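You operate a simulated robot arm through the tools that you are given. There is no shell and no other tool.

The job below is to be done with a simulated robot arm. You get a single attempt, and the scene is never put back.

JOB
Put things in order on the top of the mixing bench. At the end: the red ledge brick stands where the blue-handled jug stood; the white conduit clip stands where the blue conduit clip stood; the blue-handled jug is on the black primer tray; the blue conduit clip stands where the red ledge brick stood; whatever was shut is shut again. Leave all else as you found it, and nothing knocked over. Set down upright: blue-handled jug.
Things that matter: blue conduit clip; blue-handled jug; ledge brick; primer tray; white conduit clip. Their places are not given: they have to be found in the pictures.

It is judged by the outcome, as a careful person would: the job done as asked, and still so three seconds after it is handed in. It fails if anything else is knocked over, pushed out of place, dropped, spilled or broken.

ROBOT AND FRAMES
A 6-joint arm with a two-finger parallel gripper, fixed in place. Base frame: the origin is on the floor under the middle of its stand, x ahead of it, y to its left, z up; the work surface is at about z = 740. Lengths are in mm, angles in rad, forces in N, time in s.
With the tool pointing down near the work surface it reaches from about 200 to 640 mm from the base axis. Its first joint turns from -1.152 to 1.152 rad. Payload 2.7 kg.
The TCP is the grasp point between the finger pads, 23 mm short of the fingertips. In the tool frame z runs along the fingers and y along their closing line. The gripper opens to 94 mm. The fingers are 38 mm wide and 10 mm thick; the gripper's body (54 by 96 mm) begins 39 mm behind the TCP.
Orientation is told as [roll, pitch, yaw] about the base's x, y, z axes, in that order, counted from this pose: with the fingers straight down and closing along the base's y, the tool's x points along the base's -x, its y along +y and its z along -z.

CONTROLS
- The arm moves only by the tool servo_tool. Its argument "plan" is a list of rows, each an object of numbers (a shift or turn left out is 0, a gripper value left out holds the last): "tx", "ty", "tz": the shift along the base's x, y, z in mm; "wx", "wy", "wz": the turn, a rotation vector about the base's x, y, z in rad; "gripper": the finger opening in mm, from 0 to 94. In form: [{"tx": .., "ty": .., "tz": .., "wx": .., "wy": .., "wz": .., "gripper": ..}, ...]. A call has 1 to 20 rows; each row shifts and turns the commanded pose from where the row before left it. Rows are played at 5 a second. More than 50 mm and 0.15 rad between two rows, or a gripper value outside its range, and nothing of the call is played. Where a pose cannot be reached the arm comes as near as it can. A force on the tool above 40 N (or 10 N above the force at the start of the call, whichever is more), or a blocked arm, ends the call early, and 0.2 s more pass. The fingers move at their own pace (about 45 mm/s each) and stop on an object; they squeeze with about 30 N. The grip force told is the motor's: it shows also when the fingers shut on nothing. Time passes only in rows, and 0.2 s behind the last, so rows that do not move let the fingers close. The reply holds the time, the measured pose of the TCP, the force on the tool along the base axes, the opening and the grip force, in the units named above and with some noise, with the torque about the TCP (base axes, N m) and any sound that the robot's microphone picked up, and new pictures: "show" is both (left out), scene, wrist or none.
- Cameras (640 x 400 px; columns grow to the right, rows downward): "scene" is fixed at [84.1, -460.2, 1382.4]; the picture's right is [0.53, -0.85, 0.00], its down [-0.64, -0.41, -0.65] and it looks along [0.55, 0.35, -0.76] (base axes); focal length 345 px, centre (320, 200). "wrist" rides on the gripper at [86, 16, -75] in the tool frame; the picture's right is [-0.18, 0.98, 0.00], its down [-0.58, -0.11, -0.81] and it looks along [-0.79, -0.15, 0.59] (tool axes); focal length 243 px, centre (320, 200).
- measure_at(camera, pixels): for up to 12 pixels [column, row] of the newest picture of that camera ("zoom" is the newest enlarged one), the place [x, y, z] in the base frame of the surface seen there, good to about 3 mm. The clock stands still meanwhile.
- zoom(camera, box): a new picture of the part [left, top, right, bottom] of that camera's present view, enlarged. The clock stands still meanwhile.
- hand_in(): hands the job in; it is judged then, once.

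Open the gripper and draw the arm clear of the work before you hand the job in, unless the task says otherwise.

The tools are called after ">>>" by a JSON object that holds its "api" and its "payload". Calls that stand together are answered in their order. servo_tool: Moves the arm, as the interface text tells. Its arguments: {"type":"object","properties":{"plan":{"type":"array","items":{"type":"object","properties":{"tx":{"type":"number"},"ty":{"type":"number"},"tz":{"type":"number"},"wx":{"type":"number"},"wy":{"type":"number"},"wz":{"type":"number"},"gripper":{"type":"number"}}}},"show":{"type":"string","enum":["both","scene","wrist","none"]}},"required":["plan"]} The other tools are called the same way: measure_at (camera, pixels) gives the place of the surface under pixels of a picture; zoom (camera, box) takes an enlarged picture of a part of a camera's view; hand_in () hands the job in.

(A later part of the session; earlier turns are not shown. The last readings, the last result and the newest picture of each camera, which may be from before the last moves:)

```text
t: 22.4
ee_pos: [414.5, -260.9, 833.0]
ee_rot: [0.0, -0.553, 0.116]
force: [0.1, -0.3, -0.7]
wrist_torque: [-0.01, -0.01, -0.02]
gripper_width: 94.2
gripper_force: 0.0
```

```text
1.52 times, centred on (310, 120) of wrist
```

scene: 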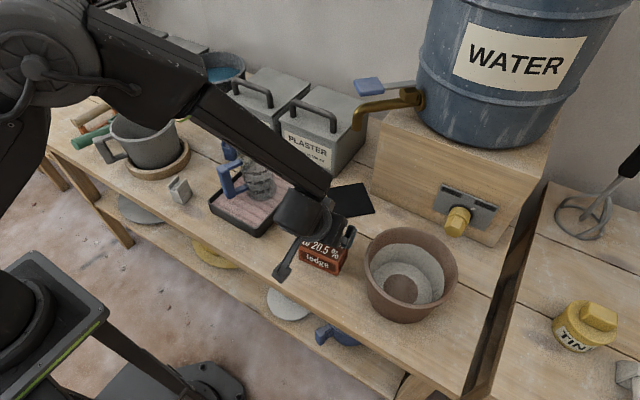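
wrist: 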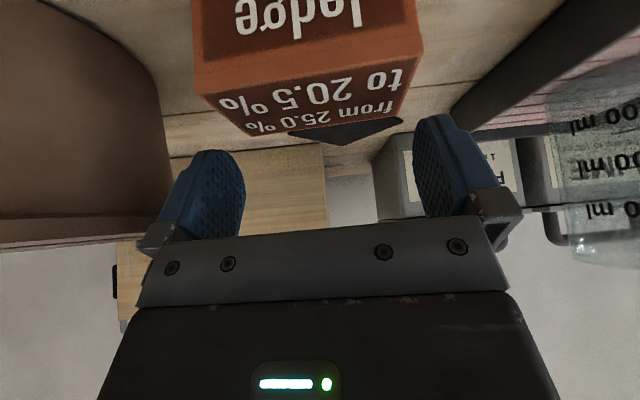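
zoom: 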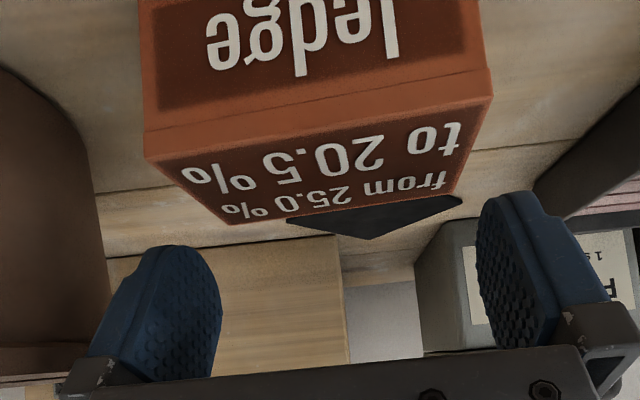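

The brick is centred at about c=+1 mm and f=-3 mm relative to the tool. I correct by (-3,+0.8) and descend slowly toward z≈776.

>>> {"api": "servo_tool", "payload": {"plan": [{"tx": -3, "ty": 0.8}, {"tz": -6}, {"tz": -6}, {"tz": -6}, {}], "show": "wrist"}}

```text
t: 23.6
ee_pos: [409.7, -259.7, 815.4]
ee_rot: [-0.002, -0.55, 0.115]
force: [-0.1, -0.3, -0.2]
wrist_torque: [0.02, -0.01, -0.02]
gripper_width: 93.9
gripper_force: 0.0
```

wrist: 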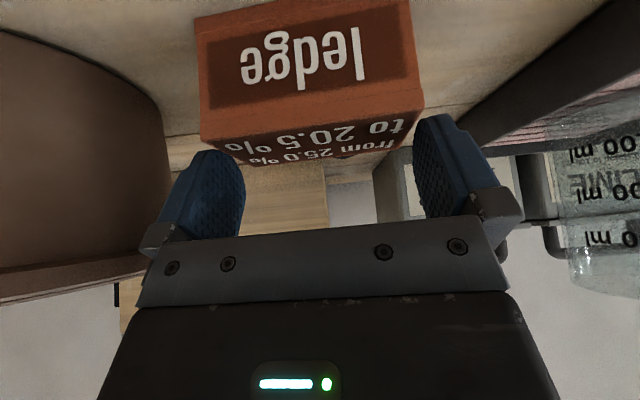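

The fingertips are already beside the brick below its top with no force. I continue down about 39 mm in small steps.

>>> {"api": "servo_tool", "payload": {"plan": [{"tz": -7}, {"tz": -7}, {"tz": -7}, {"tz": -7}, {"tz": -6}, {"tz": -5}, {}], "show": "both"}}

```text
t: 25.2
ee_pos: [410.5, -260.2, 775.8]
ee_rot: [-0.004, -0.551, 0.115]
force: [0.1, 0.5, -0.3]
wrist_torque: [-0.02, 0.02, -0.01]
gripper_width: 94.1
gripper_force: 0.0
```

scene: 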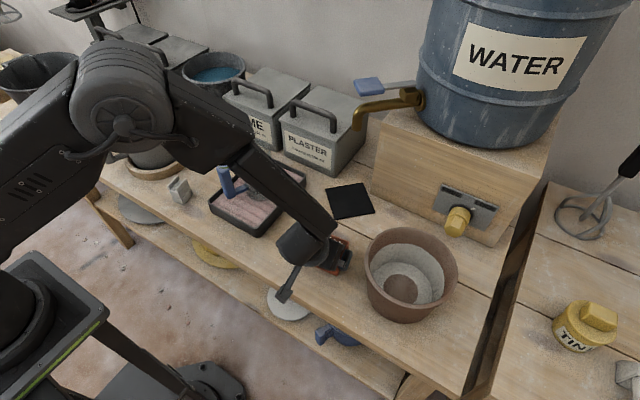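
wrist: 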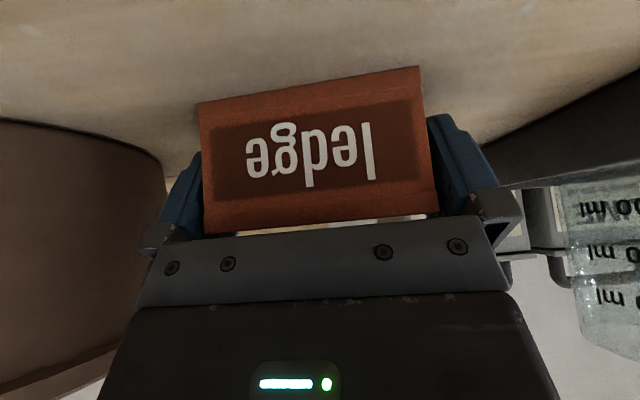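

The fingers straddle the brick at z≈776 without contact. I close.

>>> {"api": "servo_tool", "payload": {"plan": [{"gripper": 60}, {}, {}, {}], "show": "wrist"}}

```text
t: 26.2
ee_pos: [410.6, -259.3, 775.9]
ee_rot: [-0.002, -0.552, 0.114]
force: [0.1, -0.1, 0.5]
wrist_torque: [0.05, 0.04, -0.02]
gripper_width: 90.1
gripper_force: 30.4
```

wrist: 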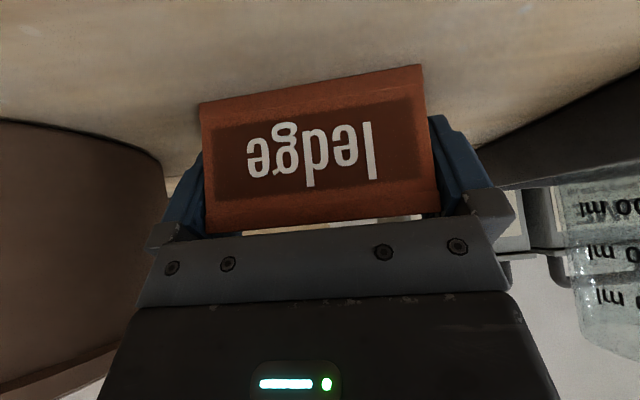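

Gripped at 90 mm with 30 N. I lift 8 mm and check weight and slip.

>>> {"api": "servo_tool", "payload": {"plan": [{"tz": 3}, {"tz": 5}, {}], "show": "wrist"}}

```text
t: 27.0
ee_pos: [410.9, -260.2, 783.9]
ee_rot: [0.0, -0.551, 0.115]
force: [0.5, -0.1, -2.4]
wrist_torque: [0.01, 0.03, -0.01]
gripper_width: 90.0
gripper_force: 30.2
```

wrist: 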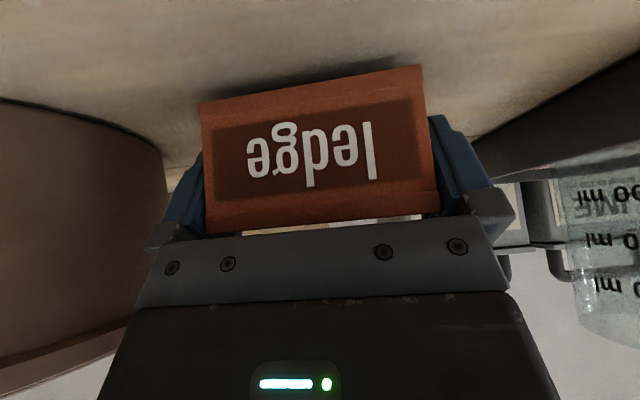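

The brick is held firmly (about 2.4 N). I carry it low toward the mat, ending just above it at about (579,-233).

>>> {"api": "servo_tool", "payload": {"plan": [{"tz": 8}, {"tx": 10, "ty": 2, "tz": 6}, {"tx": 18, "ty": 3}, {"tx": 20, "ty": 3}, {"tx": 20, "ty": 3}, {"tx": 20, "ty": 3}, {"tx": 20, "ty": 3}, {"tx": 20, "ty": 3}, {"tx": 12, "ty": 3}, {}], "show": "both"}}

```text
t: 29.2
ee_pos: [550.9, -236.1, 797.4]
ee_rot: [-0.002, -0.553, 0.116]
force: [0.5, -0.5, -2.2]
wrist_torque: [-0.01, 0.03, 0.01]
gripper_width: 89.9
gripper_force: 29.4
```

scene: 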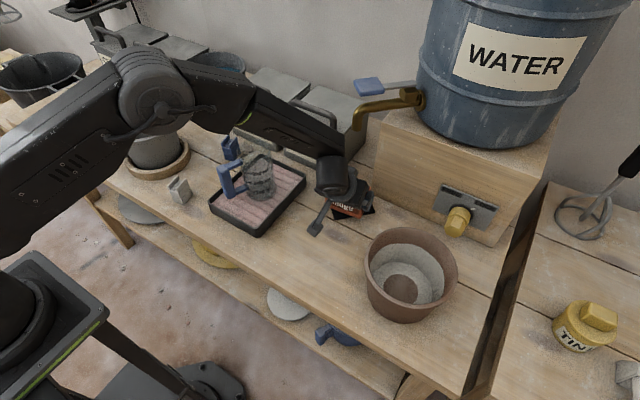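
wrist: 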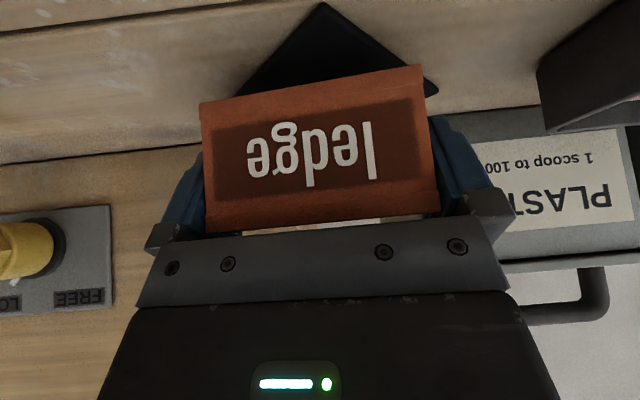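

The brick is just short of the mat's centre. I zoom on the tap region to check clearance to the wrist and forearm.

>>> {"api": "zoom", "payload": {"camera": "scene", "box": [280, 80, 420, 240]}}

>>> {"api": "measure_at", "payload": {"camera": "scene", "pixels": [[345, 140], [340, 150], [348, 165], [350, 178], [330, 175], [335, 135], [310, 125], [357, 130], [355, 182], [340, 195], [352, 188], [362, 190]]}}

```text
2.50 times, centred on (350, 160) of scene
```

zoom: 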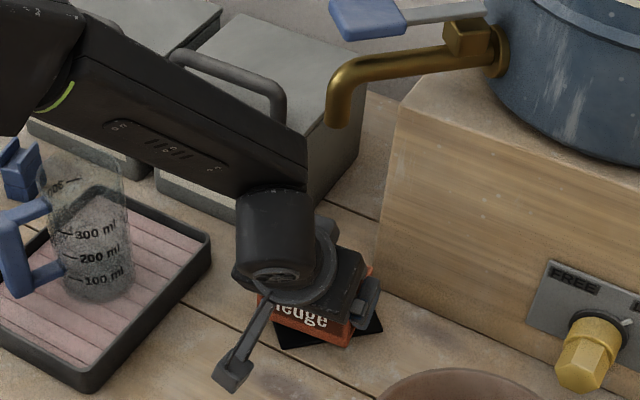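

```text
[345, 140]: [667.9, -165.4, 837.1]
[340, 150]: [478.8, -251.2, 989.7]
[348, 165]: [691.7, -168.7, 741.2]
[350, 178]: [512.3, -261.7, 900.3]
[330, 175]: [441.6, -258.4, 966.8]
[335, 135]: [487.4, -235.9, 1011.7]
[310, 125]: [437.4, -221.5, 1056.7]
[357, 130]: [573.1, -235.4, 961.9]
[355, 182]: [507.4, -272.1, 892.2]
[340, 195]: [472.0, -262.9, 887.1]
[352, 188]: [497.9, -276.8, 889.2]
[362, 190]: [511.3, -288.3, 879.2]
```

The forearm's end is at x≈487, leaving plenty of gap to the spout (x≈571). I move the last 29 mm forward and lower to just above the mat.

>>> {"api": "servo_tool", "payload": {"plan": [{"tx": 15, "ty": 1.5}, {"tx": 13.5, "ty": 1.5}, {}, {"tz": -6}, {"tz": -5}, {"tz": -3}, {}], "show": "both"}}

```text
t: 30.8
ee_pos: [577.6, -235.2, 784.6]
ee_rot: [-0.002, -0.551, 0.115]
force: [0.9, -0.7, -1.6]
wrist_torque: [-0.01, 0.0, 0.05]
gripper_width: 90.0
gripper_force: 29.9
```

scene: 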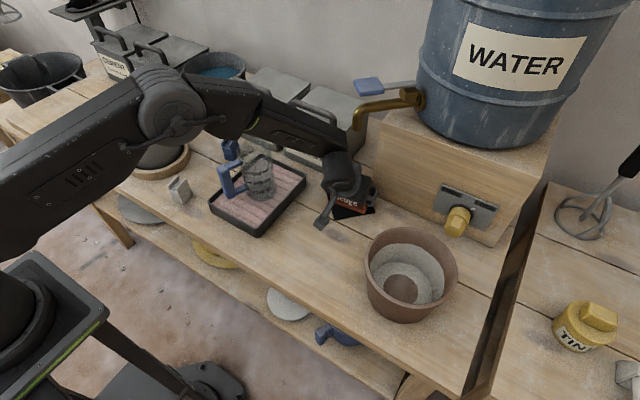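
wrist: 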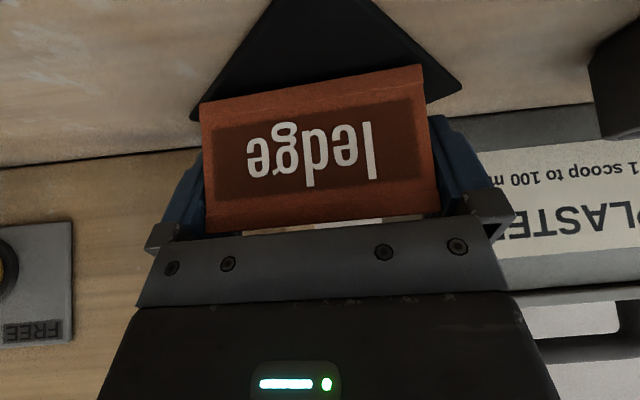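

The brick is centred over the mat at about (581,-234), a few millimetres up. I creep down until contact.

>>> {"api": "servo_tool", "payload": {"plan": [{"tz": -1.5}, {"tz": -0.7}, {"tz": -0.7}, {}], "show": "none"}}

```text
t: 31.8
ee_pos: [578.1, -234.7, 781.3]
ee_rot: [-0.003, -0.552, 0.117]
force: [-0.3, 0.5, -1.8]
wrist_torque: [0.0, 0.03, 0.02]
gripper_width: 89.7
gripper_force: 29.5
```

No contact yet (still -1.8 N). I creep lower in 0.5 mm steps.

>>> {"api": "servo_tool", "payload": {"plan": [{"tz": -0.6}, {"tz": -0.5}, {}], "show": "none"}}

```text
t: 32.6
ee_pos: [578.7, -233.9, 780.8]
ee_rot: [-0.001, -0.551, 0.116]
force: [0.0, -0.1, -1.2]
wrist_torque: [0.0, -0.01, 0.0]
gripper_width: 89.7
gripper_force: 30.0
```

Still hanging at -1.2 N; a little lower.

>>> {"api": "servo_tool", "payload": {"plan": [{"tz": -0.5}, {"tz": -0.4}, {}], "show": "none"}}

```text
t: 33.4
ee_pos: [578.9, -234.3, 780.5]
ee_rot: [-0.001, -0.555, 0.115]
force: [-10.5, 5.7, 15.5]
wrist_torque: [0.32, 0.83, -0.1]
gripper_width: 89.9
gripper_force: 30.2
```

Contact (15 N). I ease up 0.5 mm and then open to 94.

>>> {"api": "servo_tool", "payload": {"plan": [{"tz": 0.5}, {}], "show": "none"}}

```text
t: 34.0
ee_pos: [578.6, -234.2, 781.2]
ee_rot: [-0.003, -0.554, 0.115]
force: [-5.3, 4.1, 12.2]
wrist_torque: [0.75, 0.29, 0.14]
gripper_width: 89.8
gripper_force: 30.1
```

Still 12 N; I ease up a further 0.5 mm.

>>> {"api": "servo_tool", "payload": {"plan": [{"tz": 0.5}, {}, {}], "show": "both"}}

```text
t: 34.8
ee_pos: [578.0, -233.7, 780.4]
ee_rot: [-0.001, -0.551, 0.115]
force: [3.6, 3.2, 3.5]
wrist_torque: [0.42, -0.15, -0.13]
gripper_width: 89.8
gripper_force: 29.6
```

scene: 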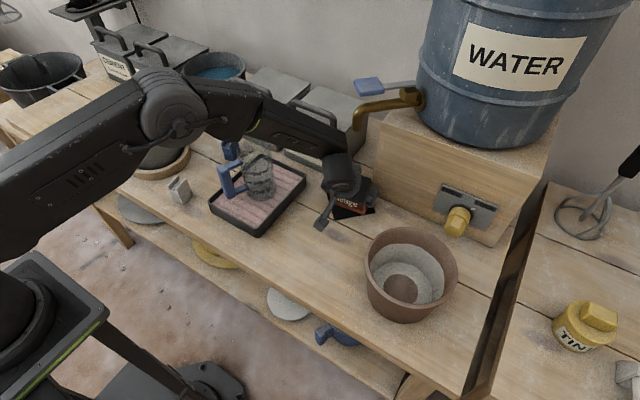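
wrist: 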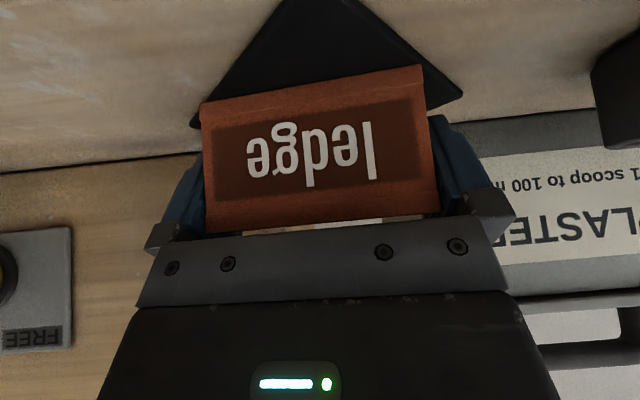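

Load is near zero. I open the fingers fully to release the brick.

>>> {"api": "servo_tool", "payload": {"plan": [{"gripper": 92}, {"gripper": 94}, {}, {}], "show": "wrist"}}

```text
t: 35.8
ee_pos: [578.6, -234.5, 780.7]
ee_rot: [-0.002, -0.552, 0.115]
force: [-0.4, 0.1, 0.5]
wrist_torque: [-0.01, 0.0, -0.01]
gripper_width: 94.0
gripper_force: 0.0
```

wrist: 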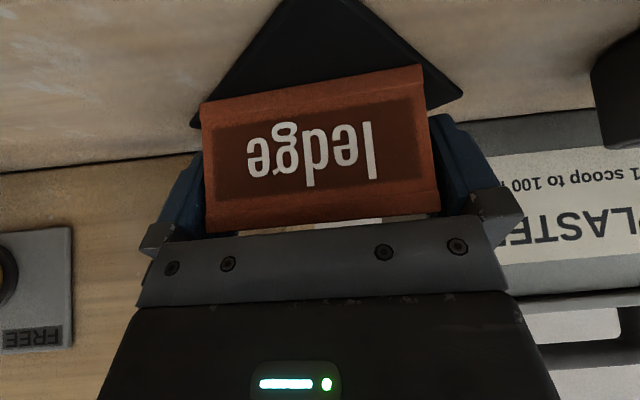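

Released with no force. I withdraw along the tool's own axis (back and up), slowly at first, so the fingers slide clear of the brick without nearing the tap.

>>> {"api": "servo_tool", "payload": {"plan": [{"tx": -2.6, "ty": -0.3, "tz": 4.3}, {"tx": -4.2, "ty": -0.5, "tz": 6.8}, {"tx": -5.2, "ty": -0.6, "tz": 8.5}, {"tx": -5.2, "ty": -0.6, "tz": 8.5}, {"tx": -6.2, "ty": -0.7, "tz": 10.2}, {"tx": -7.8, "ty": -0.9, "tz": 12.8}, {"tx": -7.8, "ty": -0.9, "tz": 12.8}, {}], "show": "both"}}

```text
t: 37.6
ee_pos: [540.4, -236.8, 844.6]
ee_rot: [-0.002, -0.552, 0.116]
force: [-0.1, 0.1, -0.1]
wrist_torque: [0.0, 0.0, -0.01]
gripper_width: 93.9
gripper_force: 0.1
```

scene: 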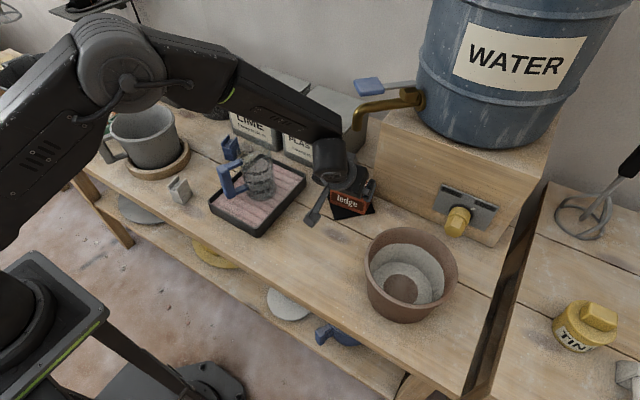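
wrist: 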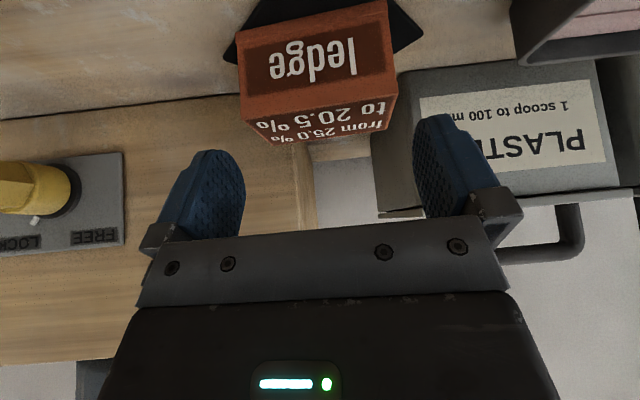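

The brick stands on the mat. I withdraw further, set the tool upright and go over high toward the blue clip's region.

>>> {"api": "servo_tool", "payload": {"plan": [{"tx": -25, "ty": -2, "tz": 15}, {"tx": -30, "tz": 22}, {"tx": -30, "tz": 22}, {"tx": -30, "tz": 22}, {"wx": -0.0158, "wy": 0.1366, "tz": 12}, {"wx": -0.0158, "wy": 0.1366, "tz": 12}, {"wx": -0.0158, "wy": 0.1366, "tz": 12}, {"wx": -0.0158, "wy": 0.1366, "tz": 10}, {"ty": 35, "tx": 2}, {"ty": 40, "tx": 4}, {"ty": 40, "tx": 4}, {"ty": 40, "tx": 5}, {"ty": 40, "tx": 5}, {"ty": 40, "tx": 5}, {"ty": 40, "tx": 5}, {"ty": 40, "tx": 5}, {"ty": 30}, {}], "show": "both"}}

```text
t: 41.4
ee_pos: [460.6, 104.0, 971.1]
ee_rot: [-0.002, -0.001, 0.115]
force: [0.0, 0.5, 0.3]
wrist_torque: [0.02, -0.03, 0.0]
gripper_width: 93.9
gripper_force: 0.0
```

scene: 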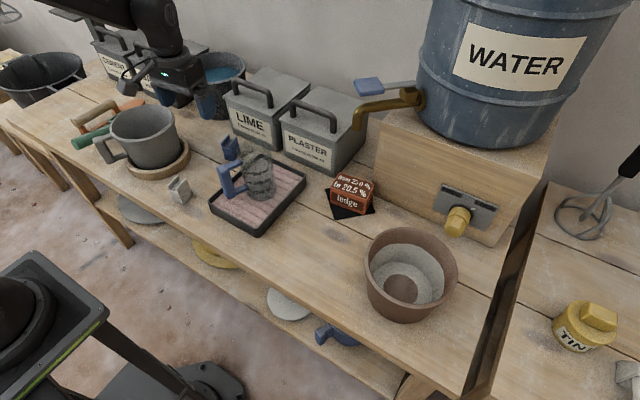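
wrist: 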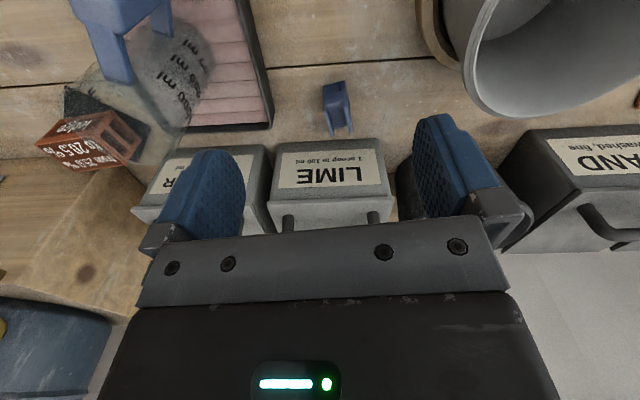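

I see the blue clip at (337,107) in the wrist view, between tray and LIME bucket. I zoom and measure it, and verify the brick on the mat.

>>> {"api": "zoom", "payload": {"camera": "wrist", "box": [280, 60, 400, 160]}}

>>> {"api": "measure_at", "payload": {"camera": "wrist", "pixels": [[324, 88], [344, 83], [326, 105], [333, 125], [350, 118], [340, 100], [330, 90], [345, 95], [335, 132], [351, 126], [290, 155], [330, 140]]}}

>>> {"api": "zoom", "payload": {"camera": "scene", "box": [300, 150, 400, 230]}}

>>> {"api": "zoom", "payload": {"camera": "scene", "box": [150, 110, 310, 240]}}

```text
4.00 times, centred on (340, 110) of wrist
```

zoom: 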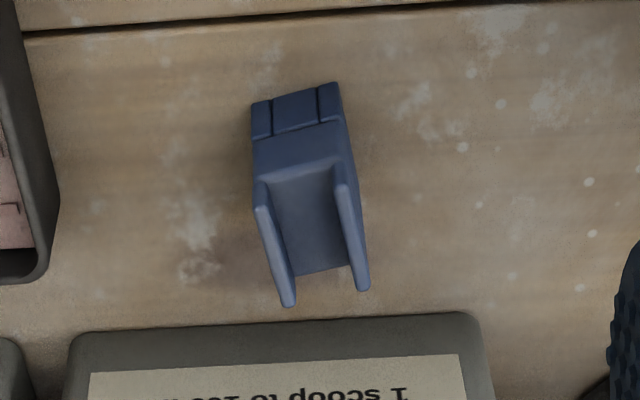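

```text
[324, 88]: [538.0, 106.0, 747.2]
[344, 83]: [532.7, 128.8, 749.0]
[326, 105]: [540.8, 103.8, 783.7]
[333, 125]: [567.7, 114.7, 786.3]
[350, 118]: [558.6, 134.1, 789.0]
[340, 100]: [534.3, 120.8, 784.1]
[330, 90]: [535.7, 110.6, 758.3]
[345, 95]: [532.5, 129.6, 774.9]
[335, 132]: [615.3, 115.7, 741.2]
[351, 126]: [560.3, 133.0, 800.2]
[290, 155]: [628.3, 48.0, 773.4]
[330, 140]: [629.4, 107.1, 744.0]
```

```text
5.00 times, centred on (350, 190) of scene
```

zoom: 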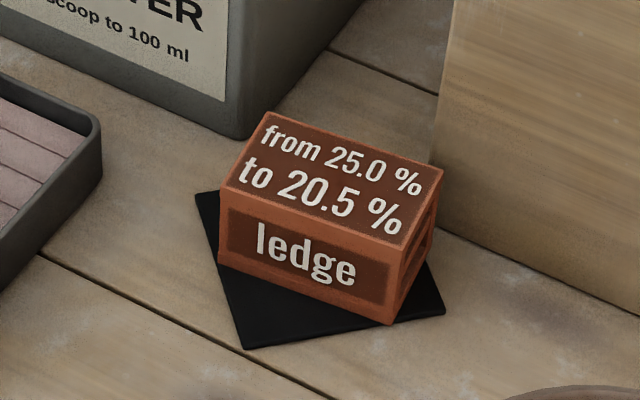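

```text
3.08 times, centred on (230, 175) of scene
```

zoom: 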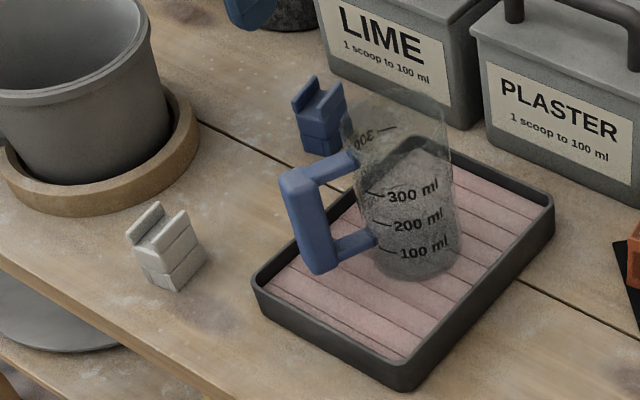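

The blue clip's body is ~28 mm across, yaw ≈0.17, centred near (553,118); its U-walls top out at z≈800. I measure the LIME bucket's nearest parts to know the clearance for a vertical grasp.

>>> {"api": "measure_at", "payload": {"camera": "scene", "pixels": [[228, 96], [270, 112], [250, 105], [235, 88], [240, 85], [262, 100], [272, 103], [225, 110], [268, 145], [255, 85], [215, 85], [228, 118]]}}

>>> {"api": "measure_at", "payload": {"camera": "wrist", "pixels": [[280, 150], [330, 143], [380, 140], [290, 218], [372, 215], [300, 205], [330, 200], [360, 198], [285, 228], [375, 225], [475, 60], [440, 60]]}}

```text
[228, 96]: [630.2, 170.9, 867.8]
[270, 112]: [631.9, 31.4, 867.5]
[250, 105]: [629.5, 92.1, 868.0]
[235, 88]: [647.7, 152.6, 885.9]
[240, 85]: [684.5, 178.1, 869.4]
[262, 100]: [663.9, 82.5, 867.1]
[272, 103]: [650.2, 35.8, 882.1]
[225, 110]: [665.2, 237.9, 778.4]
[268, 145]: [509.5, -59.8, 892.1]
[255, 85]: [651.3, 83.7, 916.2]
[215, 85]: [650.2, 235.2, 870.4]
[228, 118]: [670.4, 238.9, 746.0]
```

```text
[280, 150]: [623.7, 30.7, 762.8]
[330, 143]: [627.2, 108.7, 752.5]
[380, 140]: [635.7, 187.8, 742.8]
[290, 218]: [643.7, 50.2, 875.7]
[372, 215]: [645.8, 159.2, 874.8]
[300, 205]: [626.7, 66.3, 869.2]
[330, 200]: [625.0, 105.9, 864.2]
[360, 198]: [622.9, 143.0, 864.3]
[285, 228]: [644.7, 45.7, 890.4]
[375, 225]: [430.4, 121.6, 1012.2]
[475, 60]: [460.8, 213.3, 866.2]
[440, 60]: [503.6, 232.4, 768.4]
```

The bucket's front is at x≈625, leaving room. I also check the big mug's nearest rim and its saucer against the tool's camera, which will be near (466,119,843).

>>> {"api": "measure_at", "payload": {"camera": "scene", "pixels": [[174, 120], [176, 130], [150, 141], [130, 135], [183, 155], [188, 150], [140, 105], [165, 108], [180, 165], [160, 180], [172, 150], [112, 125]]}}

>>> {"api": "measure_at", "payload": {"camera": "wrist", "pixels": [[468, 40], [472, 80], [490, 108], [530, 115], [480, 95], [465, 10], [418, 20], [425, 50], [450, 68], [500, 60], [468, 60], [420, 5]]}}

```text
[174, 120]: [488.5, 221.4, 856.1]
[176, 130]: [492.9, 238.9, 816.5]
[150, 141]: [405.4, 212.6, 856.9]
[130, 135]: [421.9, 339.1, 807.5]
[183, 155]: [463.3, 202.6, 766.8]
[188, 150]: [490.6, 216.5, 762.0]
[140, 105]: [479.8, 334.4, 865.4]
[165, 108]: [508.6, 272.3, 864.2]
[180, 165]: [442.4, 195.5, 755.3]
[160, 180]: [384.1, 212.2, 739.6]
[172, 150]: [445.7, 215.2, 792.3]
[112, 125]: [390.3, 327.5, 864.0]
```

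```text
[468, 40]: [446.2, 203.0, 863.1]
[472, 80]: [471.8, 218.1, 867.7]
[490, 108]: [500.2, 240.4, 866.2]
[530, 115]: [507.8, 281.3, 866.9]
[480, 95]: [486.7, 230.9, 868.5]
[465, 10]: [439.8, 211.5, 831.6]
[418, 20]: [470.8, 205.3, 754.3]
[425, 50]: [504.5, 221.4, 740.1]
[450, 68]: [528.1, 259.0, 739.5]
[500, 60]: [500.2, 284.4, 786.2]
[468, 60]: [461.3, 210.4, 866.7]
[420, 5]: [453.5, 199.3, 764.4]
```

Mug rim is ≥80 mm away from the tool's path. I move closer to the blue clip, yaw +0.055, for a finer measurement.

>>> {"api": "servo_tool", "payload": {"plan": [{"tx": 10, "ty": 1, "tz": -25, "wz": 0.055, "gripper": 70}, {"tx": 10, "ty": 1, "tz": -28}, {"tx": 10, "ty": 1, "tz": -28}, {}, {}], "show": "wrist"}}

>>> {"api": "zoom", "payload": {"camera": "wrist", "box": [240, 40, 440, 165]}}

```text
t: 42.6
ee_pos: [489.0, 107.9, 890.0]
ee_rot: [-0.001, -0.001, 0.169]
force: [0.3, 1.0, 0.0]
wrist_torque: [0.0, 0.01, 0.0]
gripper_width: 69.9
gripper_force: 0.0
```

wrist: 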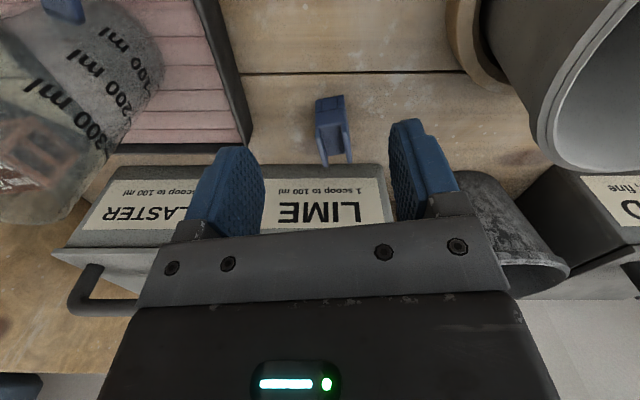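

```text
3.20 times, centred on (340, 102) of wrist
```

zoom: 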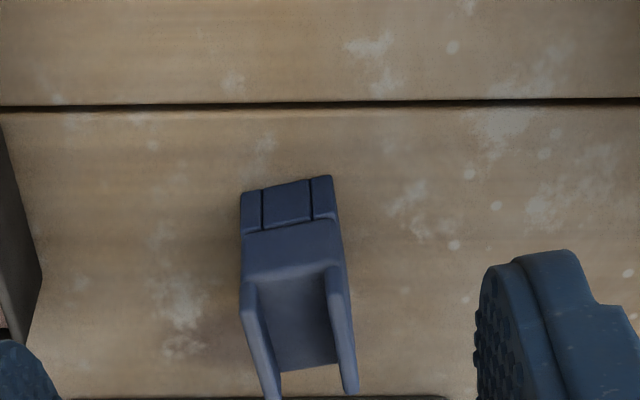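

The clip's base front edge is square to the tool (width 28 mm, centred at c≈0), giving a centre of about (550.6,118.5). I move above it and descend to z≈790 first.

>>> {"api": "servo_tool", "payload": {"plan": [{"tx": 20, "ty": 3.5}, {"tx": 20, "ty": 3.5}, {"tx": 21.6, "ty": 3.6}, {"tz": -20}, {"tz": -25}, {"tz": -25}, {"tz": -25}, {}], "show": "both"}}

```text
t: 44.4
ee_pos: [551.4, 116.7, 795.1]
ee_rot: [-0.001, -0.002, 0.169]
force: [0.7, 0.8, 0.6]
wrist_torque: [0.02, 0.06, 0.03]
gripper_width: 69.4
gripper_force: 0.0
```

scene: 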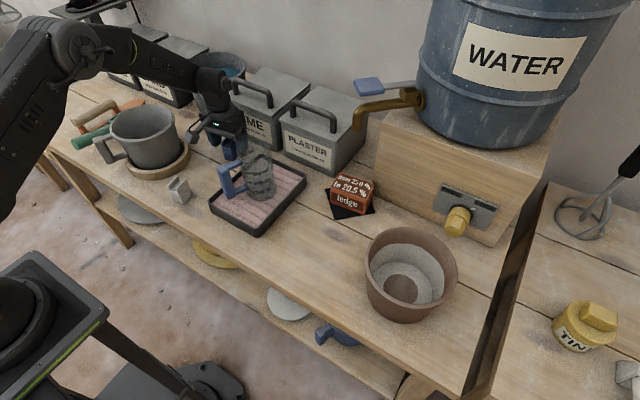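
wrist: 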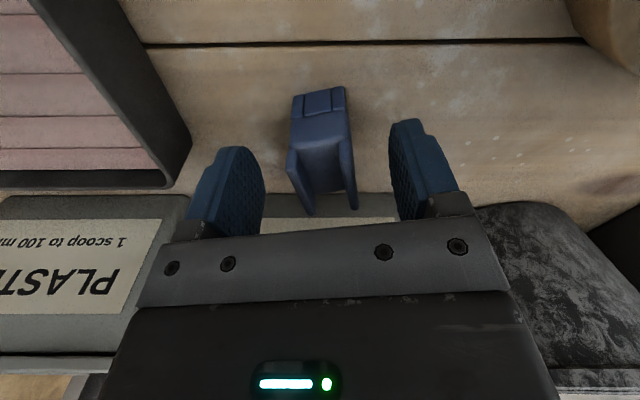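

The clip sits between the fingers, centred within ~1 mm. I nudge by (+1.8,+1.3), descend 27 mm to z≈768 and close.

>>> {"api": "servo_tool", "payload": {"plan": [{"tx": 1.8, "ty": 1.3}, {"tz": -10}, {"tz": -10}, {"tz": -7}, {}, {"gripper": 10}, {}, {}, {}], "show": "wrist"}}

```text
t: 46.4
ee_pos: [552.7, 118.1, 766.6]
ee_rot: [-0.004, -0.001, 0.169]
force: [1.0, -0.5, 0.5]
wrist_torque: [0.01, -0.02, 0.02]
gripper_width: 28.3
gripper_force: 30.4
```

wrist: 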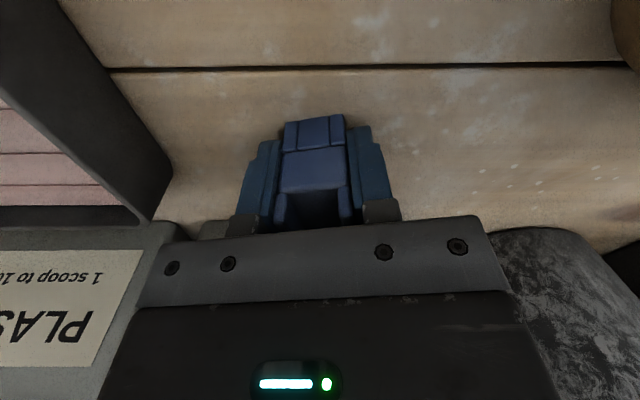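

Gripped at 28.3 mm. I lift the blue clip high (z≈955) and carry it over to above the brick's old place (414,-259.5).

>>> {"api": "servo_tool", "payload": {"plan": [{"tz": 6}, {"tz": 15}, {"tz": 28}, {"tz": 35}, {"tz": 35}, {"tz": 35}, {"tz": 34}, {"tx": -35, "ty": -20}, {"tx": -35, "ty": -22}, {"tx": -35, "ty": -22}, {"tx": -33, "ty": -22}, {"ty": -36}, {"ty": -36}, {"ty": -36}, {"ty": -36}, {"ty": -36}, {"ty": -36}, {"ty": -36}, {"ty": -30}, {}], "show": "both"}}

```text
t: 50.6
ee_pos: [415.7, -248.4, 956.7]
ee_rot: [-0.001, -0.002, 0.171]
force: [-0.3, -0.1, 0.5]
wrist_torque: [-0.02, 0.01, 0.04]
gripper_width: 28.5
gripper_force: 29.6
```

scene: 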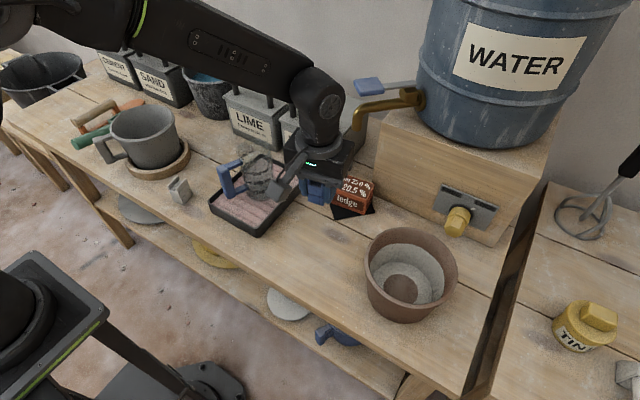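
wrist: 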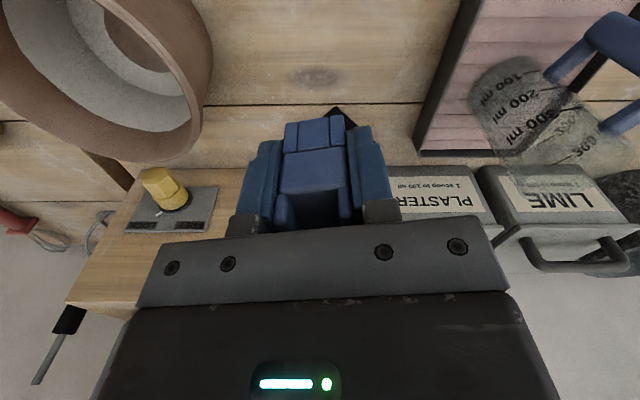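

The clip hangs firmly. I shift to (412,-260) and descend to just above the bench.

>>> {"api": "servo_tool", "payload": {"plan": [{"tx": -3.7, "ty": -11.8}, {"tz": -35}, {"tz": -35}, {"tz": -35}, {"tz": -32}, {"tz": -25}, {"tz": -14}, {"tz": -8}, {}], "show": "both"}}

```text
t: 52.6
ee_pos: [413.0, -259.6, 770.7]
ee_rot: [-0.003, -0.002, 0.169]
force: [0.5, -0.8, -0.2]
wrist_torque: [-0.03, 0.01, -0.01]
gripper_width: 28.6
gripper_force: 30.3
```

scene: 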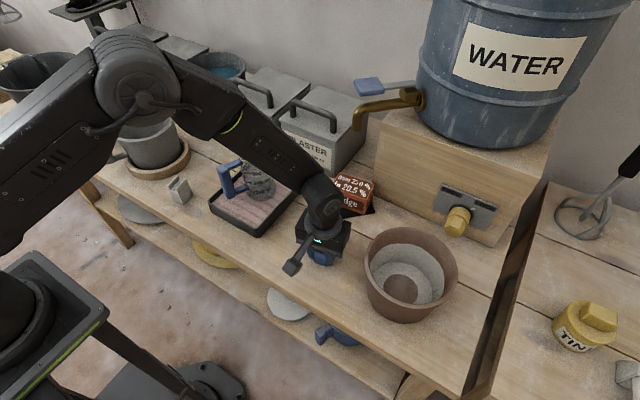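
wrist: 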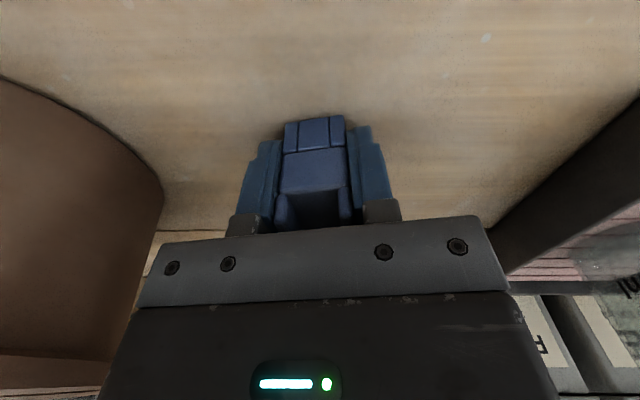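

A few millimetres remain; I creep down watching for contact.

>>> {"api": "servo_tool", "payload": {"plan": [{"tz": -1}, {"tz": -0.7}, {"tz": -0.7}, {}], "show": "none"}}

```text
t: 53.6
ee_pos: [411.4, -258.1, 769.3]
ee_rot: [0.0, -0.001, 0.167]
force: [-0.5, -0.3, -0.7]
wrist_torque: [-0.02, 0.03, 0.03]
gripper_width: 28.5
gripper_force: 29.4
```

No contact yet; I continue with small steps.

>>> {"api": "servo_tool", "payload": {"plan": [{"tz": -0.6}, {"tz": -0.5}, {}], "show": "none"}}

```text
t: 54.4
ee_pos: [411.3, -259.5, 768.9]
ee_rot: [-0.001, -0.001, 0.169]
force: [0.0, -1.0, -0.9]
wrist_torque: [-0.04, -0.02, 0.01]
gripper_width: 28.2
gripper_force: 30.2
```

Still free; another 1 mm in small steps.

>>> {"api": "servo_tool", "payload": {"plan": [{"tz": -0.5}, {"tz": -0.5}, {}], "show": "none"}}

```text
t: 55.2
ee_pos: [410.5, -259.6, 768.2]
ee_rot: [0.0, -0.002, 0.17]
force: [-0.4, 0.3, -0.6]
wrist_torque: [0.0, -0.02, 0.01]
gripper_width: 28.3
gripper_force: 30.3
```

Still free; another 1 mm.

>>> {"api": "servo_tool", "payload": {"plan": [{"tz": -0.5}, {"tz": -0.5}, {}], "show": "none"}}

```text
t: 56.0
ee_pos: [411.1, -261.1, 767.1]
ee_rot: [-0.001, -0.003, 0.171]
force: [-2.6, 2.0, 9.9]
wrist_torque: [0.13, 0.03, 0.01]
gripper_width: 28.6
gripper_force: 29.8
```

Contact at z≈767 (10 N). I ease up 0.4 mm, open to 60 and rise straight up.

>>> {"api": "servo_tool", "payload": {"plan": [{"tz": 0.5}, {}, {"gripper": 35}, {"gripper": 60}, {}, {}], "show": "wrist"}}

```text
t: 57.4
ee_pos: [411.9, -259.7, 767.9]
ee_rot: [-0.002, -0.001, 0.171]
force: [0.0, 0.0, -0.4]
wrist_torque: [-0.02, 0.02, 0.01]
gripper_width: 59.8
gripper_force: 0.0
```

wrist: 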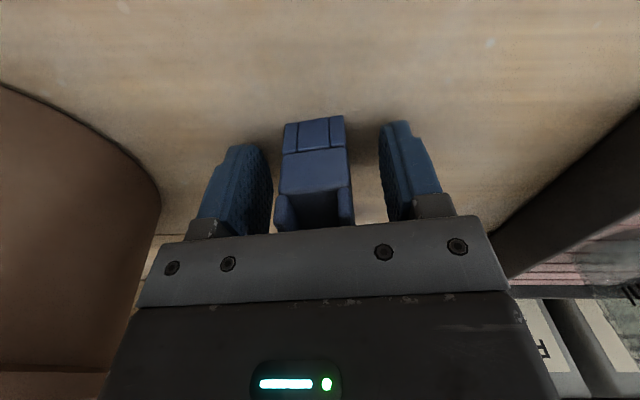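

The blue clip stands freely between the open fingers. I rise high and travel over to view the white clip near (370,115).

>>> {"api": "servo_tool", "payload": {"plan": [{"tz": 8}, {"tz": 25}, {"tz": 35}, {"tz": 40}, {"tz": 40}, {"tz": 38}, {"tx": -11, "ty": 25}, {"tx": -11, "ty": 36}, {"tx": -11, "ty": 40}, {"tx": -11, "ty": 40}, {"tx": -11, "ty": 40}, {"tx": -11, "ty": 40}, {"tx": -11, "ty": 40}, {"tx": -11, "ty": 40}, {"tx": -11, "ty": 35}, {"tx": -5, "ty": 25}, {}], "show": "both"}}

```text
t: 61.0
ee_pos: [308.8, 102.4, 950.8]
ee_rot: [-0.002, -0.002, 0.169]
force: [0.9, -0.2, -0.2]
wrist_torque: [0.01, 0.01, 0.04]
gripper_width: 60.2
gripper_force: 0.0
```

scene: 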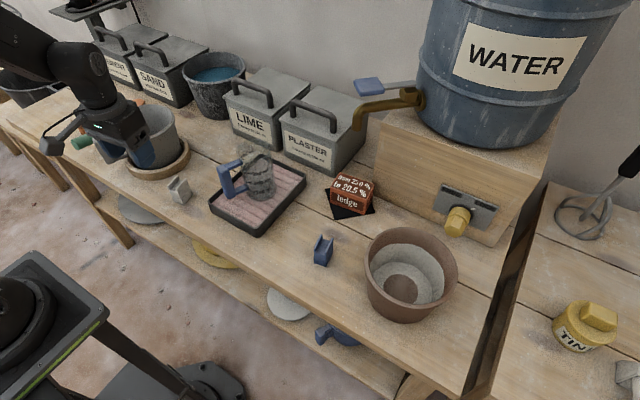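
wrist: 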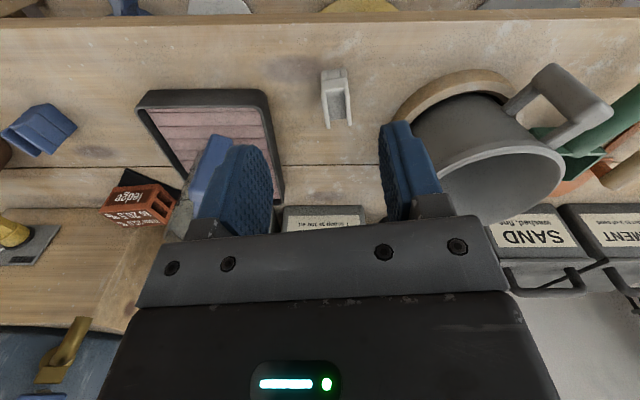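

The white clip is at (336,98) in the wrist view. I lower 65 mm for a closer measurement.

>>> {"api": "servo_tool", "payload": {"plan": [{"tz": -30}, {"tz": -35}, {}, {}], "show": "wrist"}}

>>> {"api": "zoom", "payload": {"camera": "wrist", "box": [240, 40, 440, 165]}}

>>> {"api": "measure_at", "payload": {"camera": "zoom", "pixels": [[320, 200], [300, 180], [340, 180], [320, 240], [300, 250], [340, 250], [320, 300], [280, 220], [360, 220], [320, 160], [300, 300], [350, 300]]}}

```text
t: 62.0
ee_pos: [307.9, 100.1, 887.3]
ee_rot: [-0.004, -0.001, 0.169]
force: [-0.3, -0.8, 0.0]
wrist_torque: [-0.02, -0.01, -0.01]
gripper_width: 59.9
gripper_force: 0.1
```

wrist: 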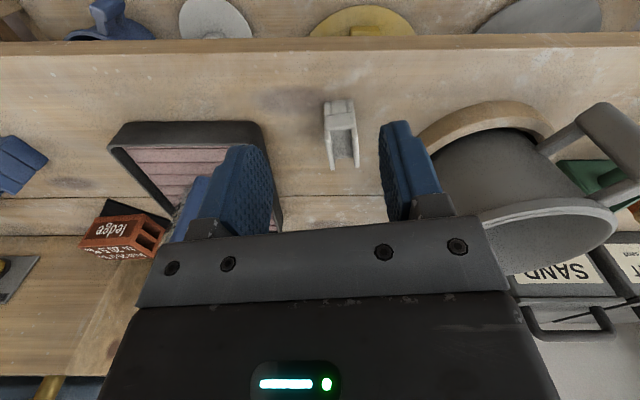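

```text
3.20 times, centred on (340, 102) of wrist
```

zoom: 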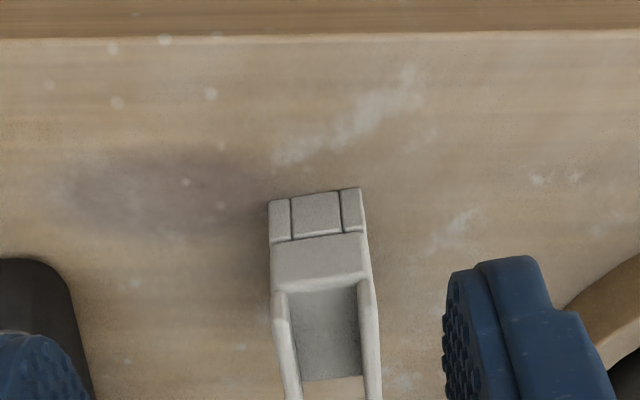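

```text
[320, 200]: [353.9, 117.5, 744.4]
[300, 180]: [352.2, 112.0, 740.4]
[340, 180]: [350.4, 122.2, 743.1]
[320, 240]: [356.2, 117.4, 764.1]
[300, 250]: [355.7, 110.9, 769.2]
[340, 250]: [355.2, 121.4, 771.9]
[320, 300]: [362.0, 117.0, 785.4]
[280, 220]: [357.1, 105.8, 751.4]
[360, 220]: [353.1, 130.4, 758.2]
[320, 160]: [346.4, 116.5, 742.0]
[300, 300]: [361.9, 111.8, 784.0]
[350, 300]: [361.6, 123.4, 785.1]
```

The white clip is square to the tool too (yaw ≈0.165), centre about (372,119.6). I move above it and descend to z≈795 for a check.

>>> {"api": "servo_tool", "payload": {"plan": [{"tx": 21, "ty": 6.4}, {"tx": 21, "ty": 6.4}, {"tx": 21, "ty": 6.5}, {"tz": -20}, {"tz": -25}, {"tz": -25}, {"tz": -22}, {}], "show": "both"}}

>>> {"api": "zoom", "payload": {"camera": "wrist", "box": [220, 60, 420, 220]}}

```text
t: 63.8
ee_pos: [371.1, 119.2, 795.2]
ee_rot: [-0.001, -0.002, 0.168]
force: [-0.2, 0.0, 0.5]
wrist_torque: [-0.02, 0.0, 0.0]
gripper_width: 59.7
gripper_force: 0.0
```

scene: 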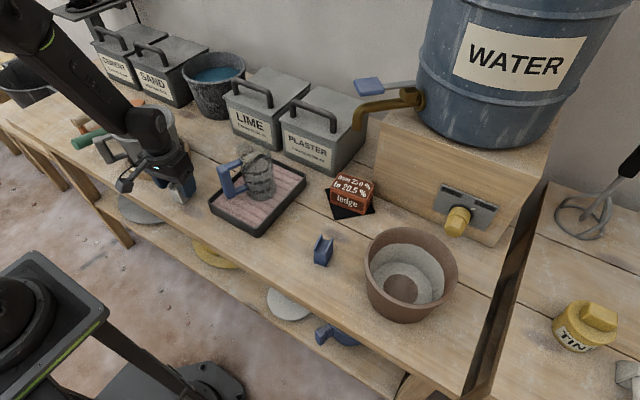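
wrist: 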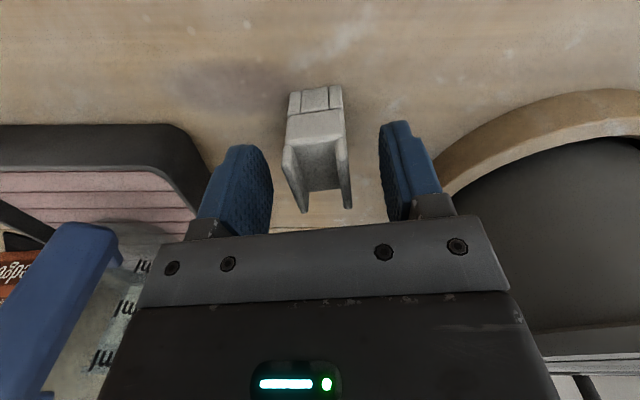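

```text
2.50 times, centred on (320, 140) of wrist
```

zoom: 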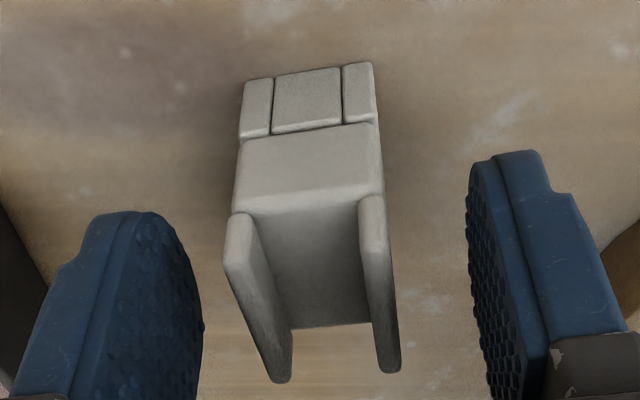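

The white clip is centred between the fingers (c≈-0.3, same fore-aft offset as the blue one had). I descend 28 mm and close.

>>> {"api": "servo_tool", "payload": {"plan": [{"tz": -10}, {"tz": -10}, {"tz": -8}, {}, {"gripper": 10}, {}, {}, {}], "show": "wrist"}}

```text
t: 65.6
ee_pos: [370.9, 120.6, 769.1]
ee_rot: [-0.001, -0.003, 0.171]
force: [-0.7, -0.2, -1.2]
wrist_torque: [-0.02, -0.01, 0.0]
gripper_width: 28.5
gripper_force: 30.2
```

wrist: 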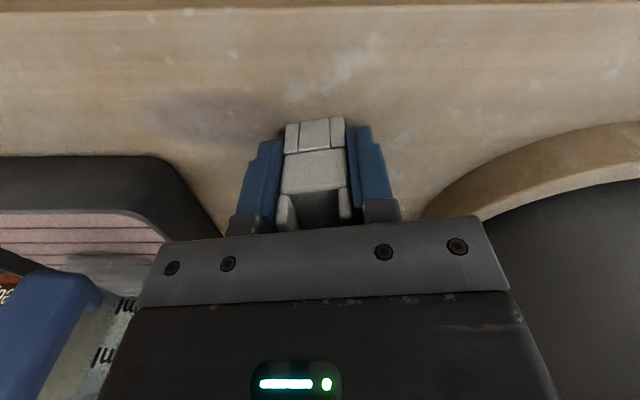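

Gripped at 28.5 mm. I lift to z≈903 and carry the white clip forward to above the blue clip's old place (552.7,118.1).

>>> {"api": "servo_tool", "payload": {"plan": [{"tz": 6}, {"tz": 15}, {"tz": 30}, {"tz": 35}, {"tz": 35}, {"tz": 14}, {"tx": 15}, {"tx": 22}, {"tx": 25}, {"tx": 25}, {"tx": 25}, {"tx": 25}, {"tx": 22}, {"tx": 15, "ty": -1}, {"tx": 8, "ty": -1}, {}, {}], "show": "both"}}

```text
t: 69.2
ee_pos: [551.4, 117.3, 903.8]
ee_rot: [-0.001, -0.003, 0.171]
force: [0.1, 0.7, -0.4]
wrist_torque: [-0.01, -0.03, 0.01]
gripper_width: 28.4
gripper_force: 30.4
```

scene: 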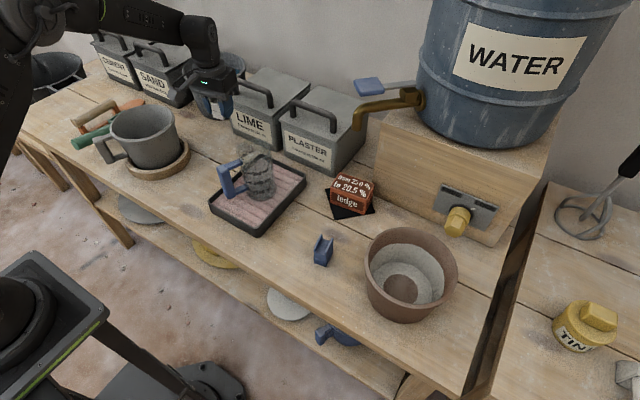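
wrist: 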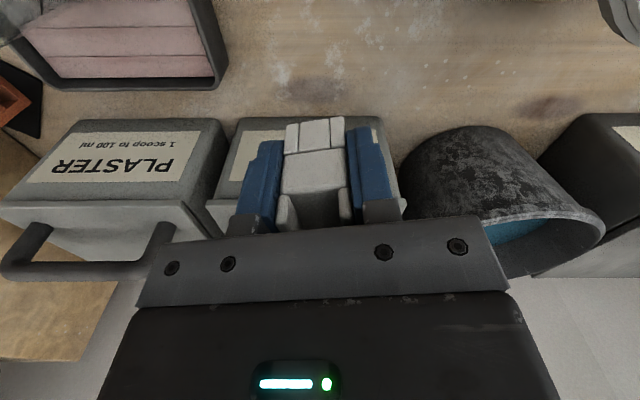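

I'm above the spot; I nudge by (+1,+0.6) and descend to about z≈772.

>>> {"api": "servo_tool", "payload": {"plan": [{"tx": 1, "ty": 0.6}, {"tz": -30}, {"tz": -35}, {"tz": -30}, {"tz": -20}, {"tz": -11}, {"tz": -5}, {}], "show": "both"}}

```text
t: 71.0
ee_pos: [554.0, 119.2, 772.2]
ee_rot: [-0.001, -0.003, 0.169]
force: [0.1, 0.2, -0.5]
wrist_torque: [0.03, 0.03, -0.02]
gripper_width: 28.6
gripper_force: 30.1
```

scene: 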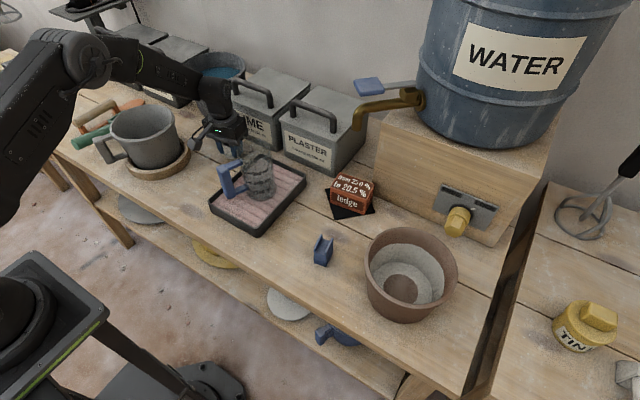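
wrist: 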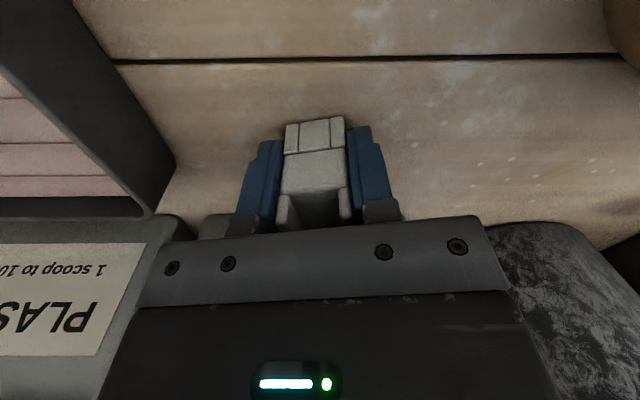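

The white clip hangs about 4–5 mm above the bench at the blue clip's old spot. I creep down.

>>> {"api": "servo_tool", "payload": {"plan": [{"tz": -1.2}, {"tz": -1}, {"tz": -0.7}, {}], "show": "none"}}

```text
t: 72.0
ee_pos: [553.0, 118.8, 770.7]
ee_rot: [0.0, 0.0, 0.17]
force: [-0.4, 0.4, -1.0]
wrist_torque: [0.01, -0.04, 0.02]
gripper_width: 28.3
gripper_force: 30.3
```

No contact yet; another 1.2 mm in two steps.

>>> {"api": "servo_tool", "payload": {"plan": [{"tz": -0.6}, {"tz": -0.6}, {}], "show": "none"}}

```text
t: 72.8
ee_pos: [553.8, 118.4, 767.7]
ee_rot: [-0.003, -0.001, 0.17]
force: [0.7, 0.9, -0.3]
wrist_torque: [-0.01, -0.01, 0.01]
gripper_width: 28.2
gripper_force: 30.4
```

Still no load; another 0.8 mm.

>>> {"api": "servo_tool", "payload": {"plan": [{"tz": -0.4}, {"tz": -0.4}, {}], "show": "none"}}

```text
t: 73.6
ee_pos: [553.5, 117.7, 768.1]
ee_rot: [-0.002, -0.002, 0.172]
force: [-2.2, -0.6, 5.8]
wrist_torque: [0.01, 0.05, 0.02]
gripper_width: 28.6
gripper_force: 29.7
```

Contact (about 6 N). I ease up 0.3 mm and open the fingers to 60.

>>> {"api": "servo_tool", "payload": {"plan": [{"tz": 0.3}, {}, {"gripper": 35}, {"gripper": 60}, {}, {}], "show": "wrist"}}

```text
t: 75.0
ee_pos: [552.9, 117.7, 768.4]
ee_rot: [-0.002, -0.002, 0.17]
force: [0.3, 0.5, -0.5]
wrist_torque: [-0.02, 0.01, 0.02]
gripper_width: 59.8
gripper_force: 0.1
```

wrist: 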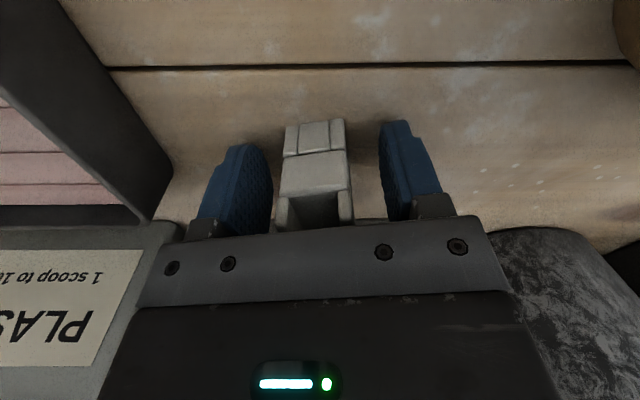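

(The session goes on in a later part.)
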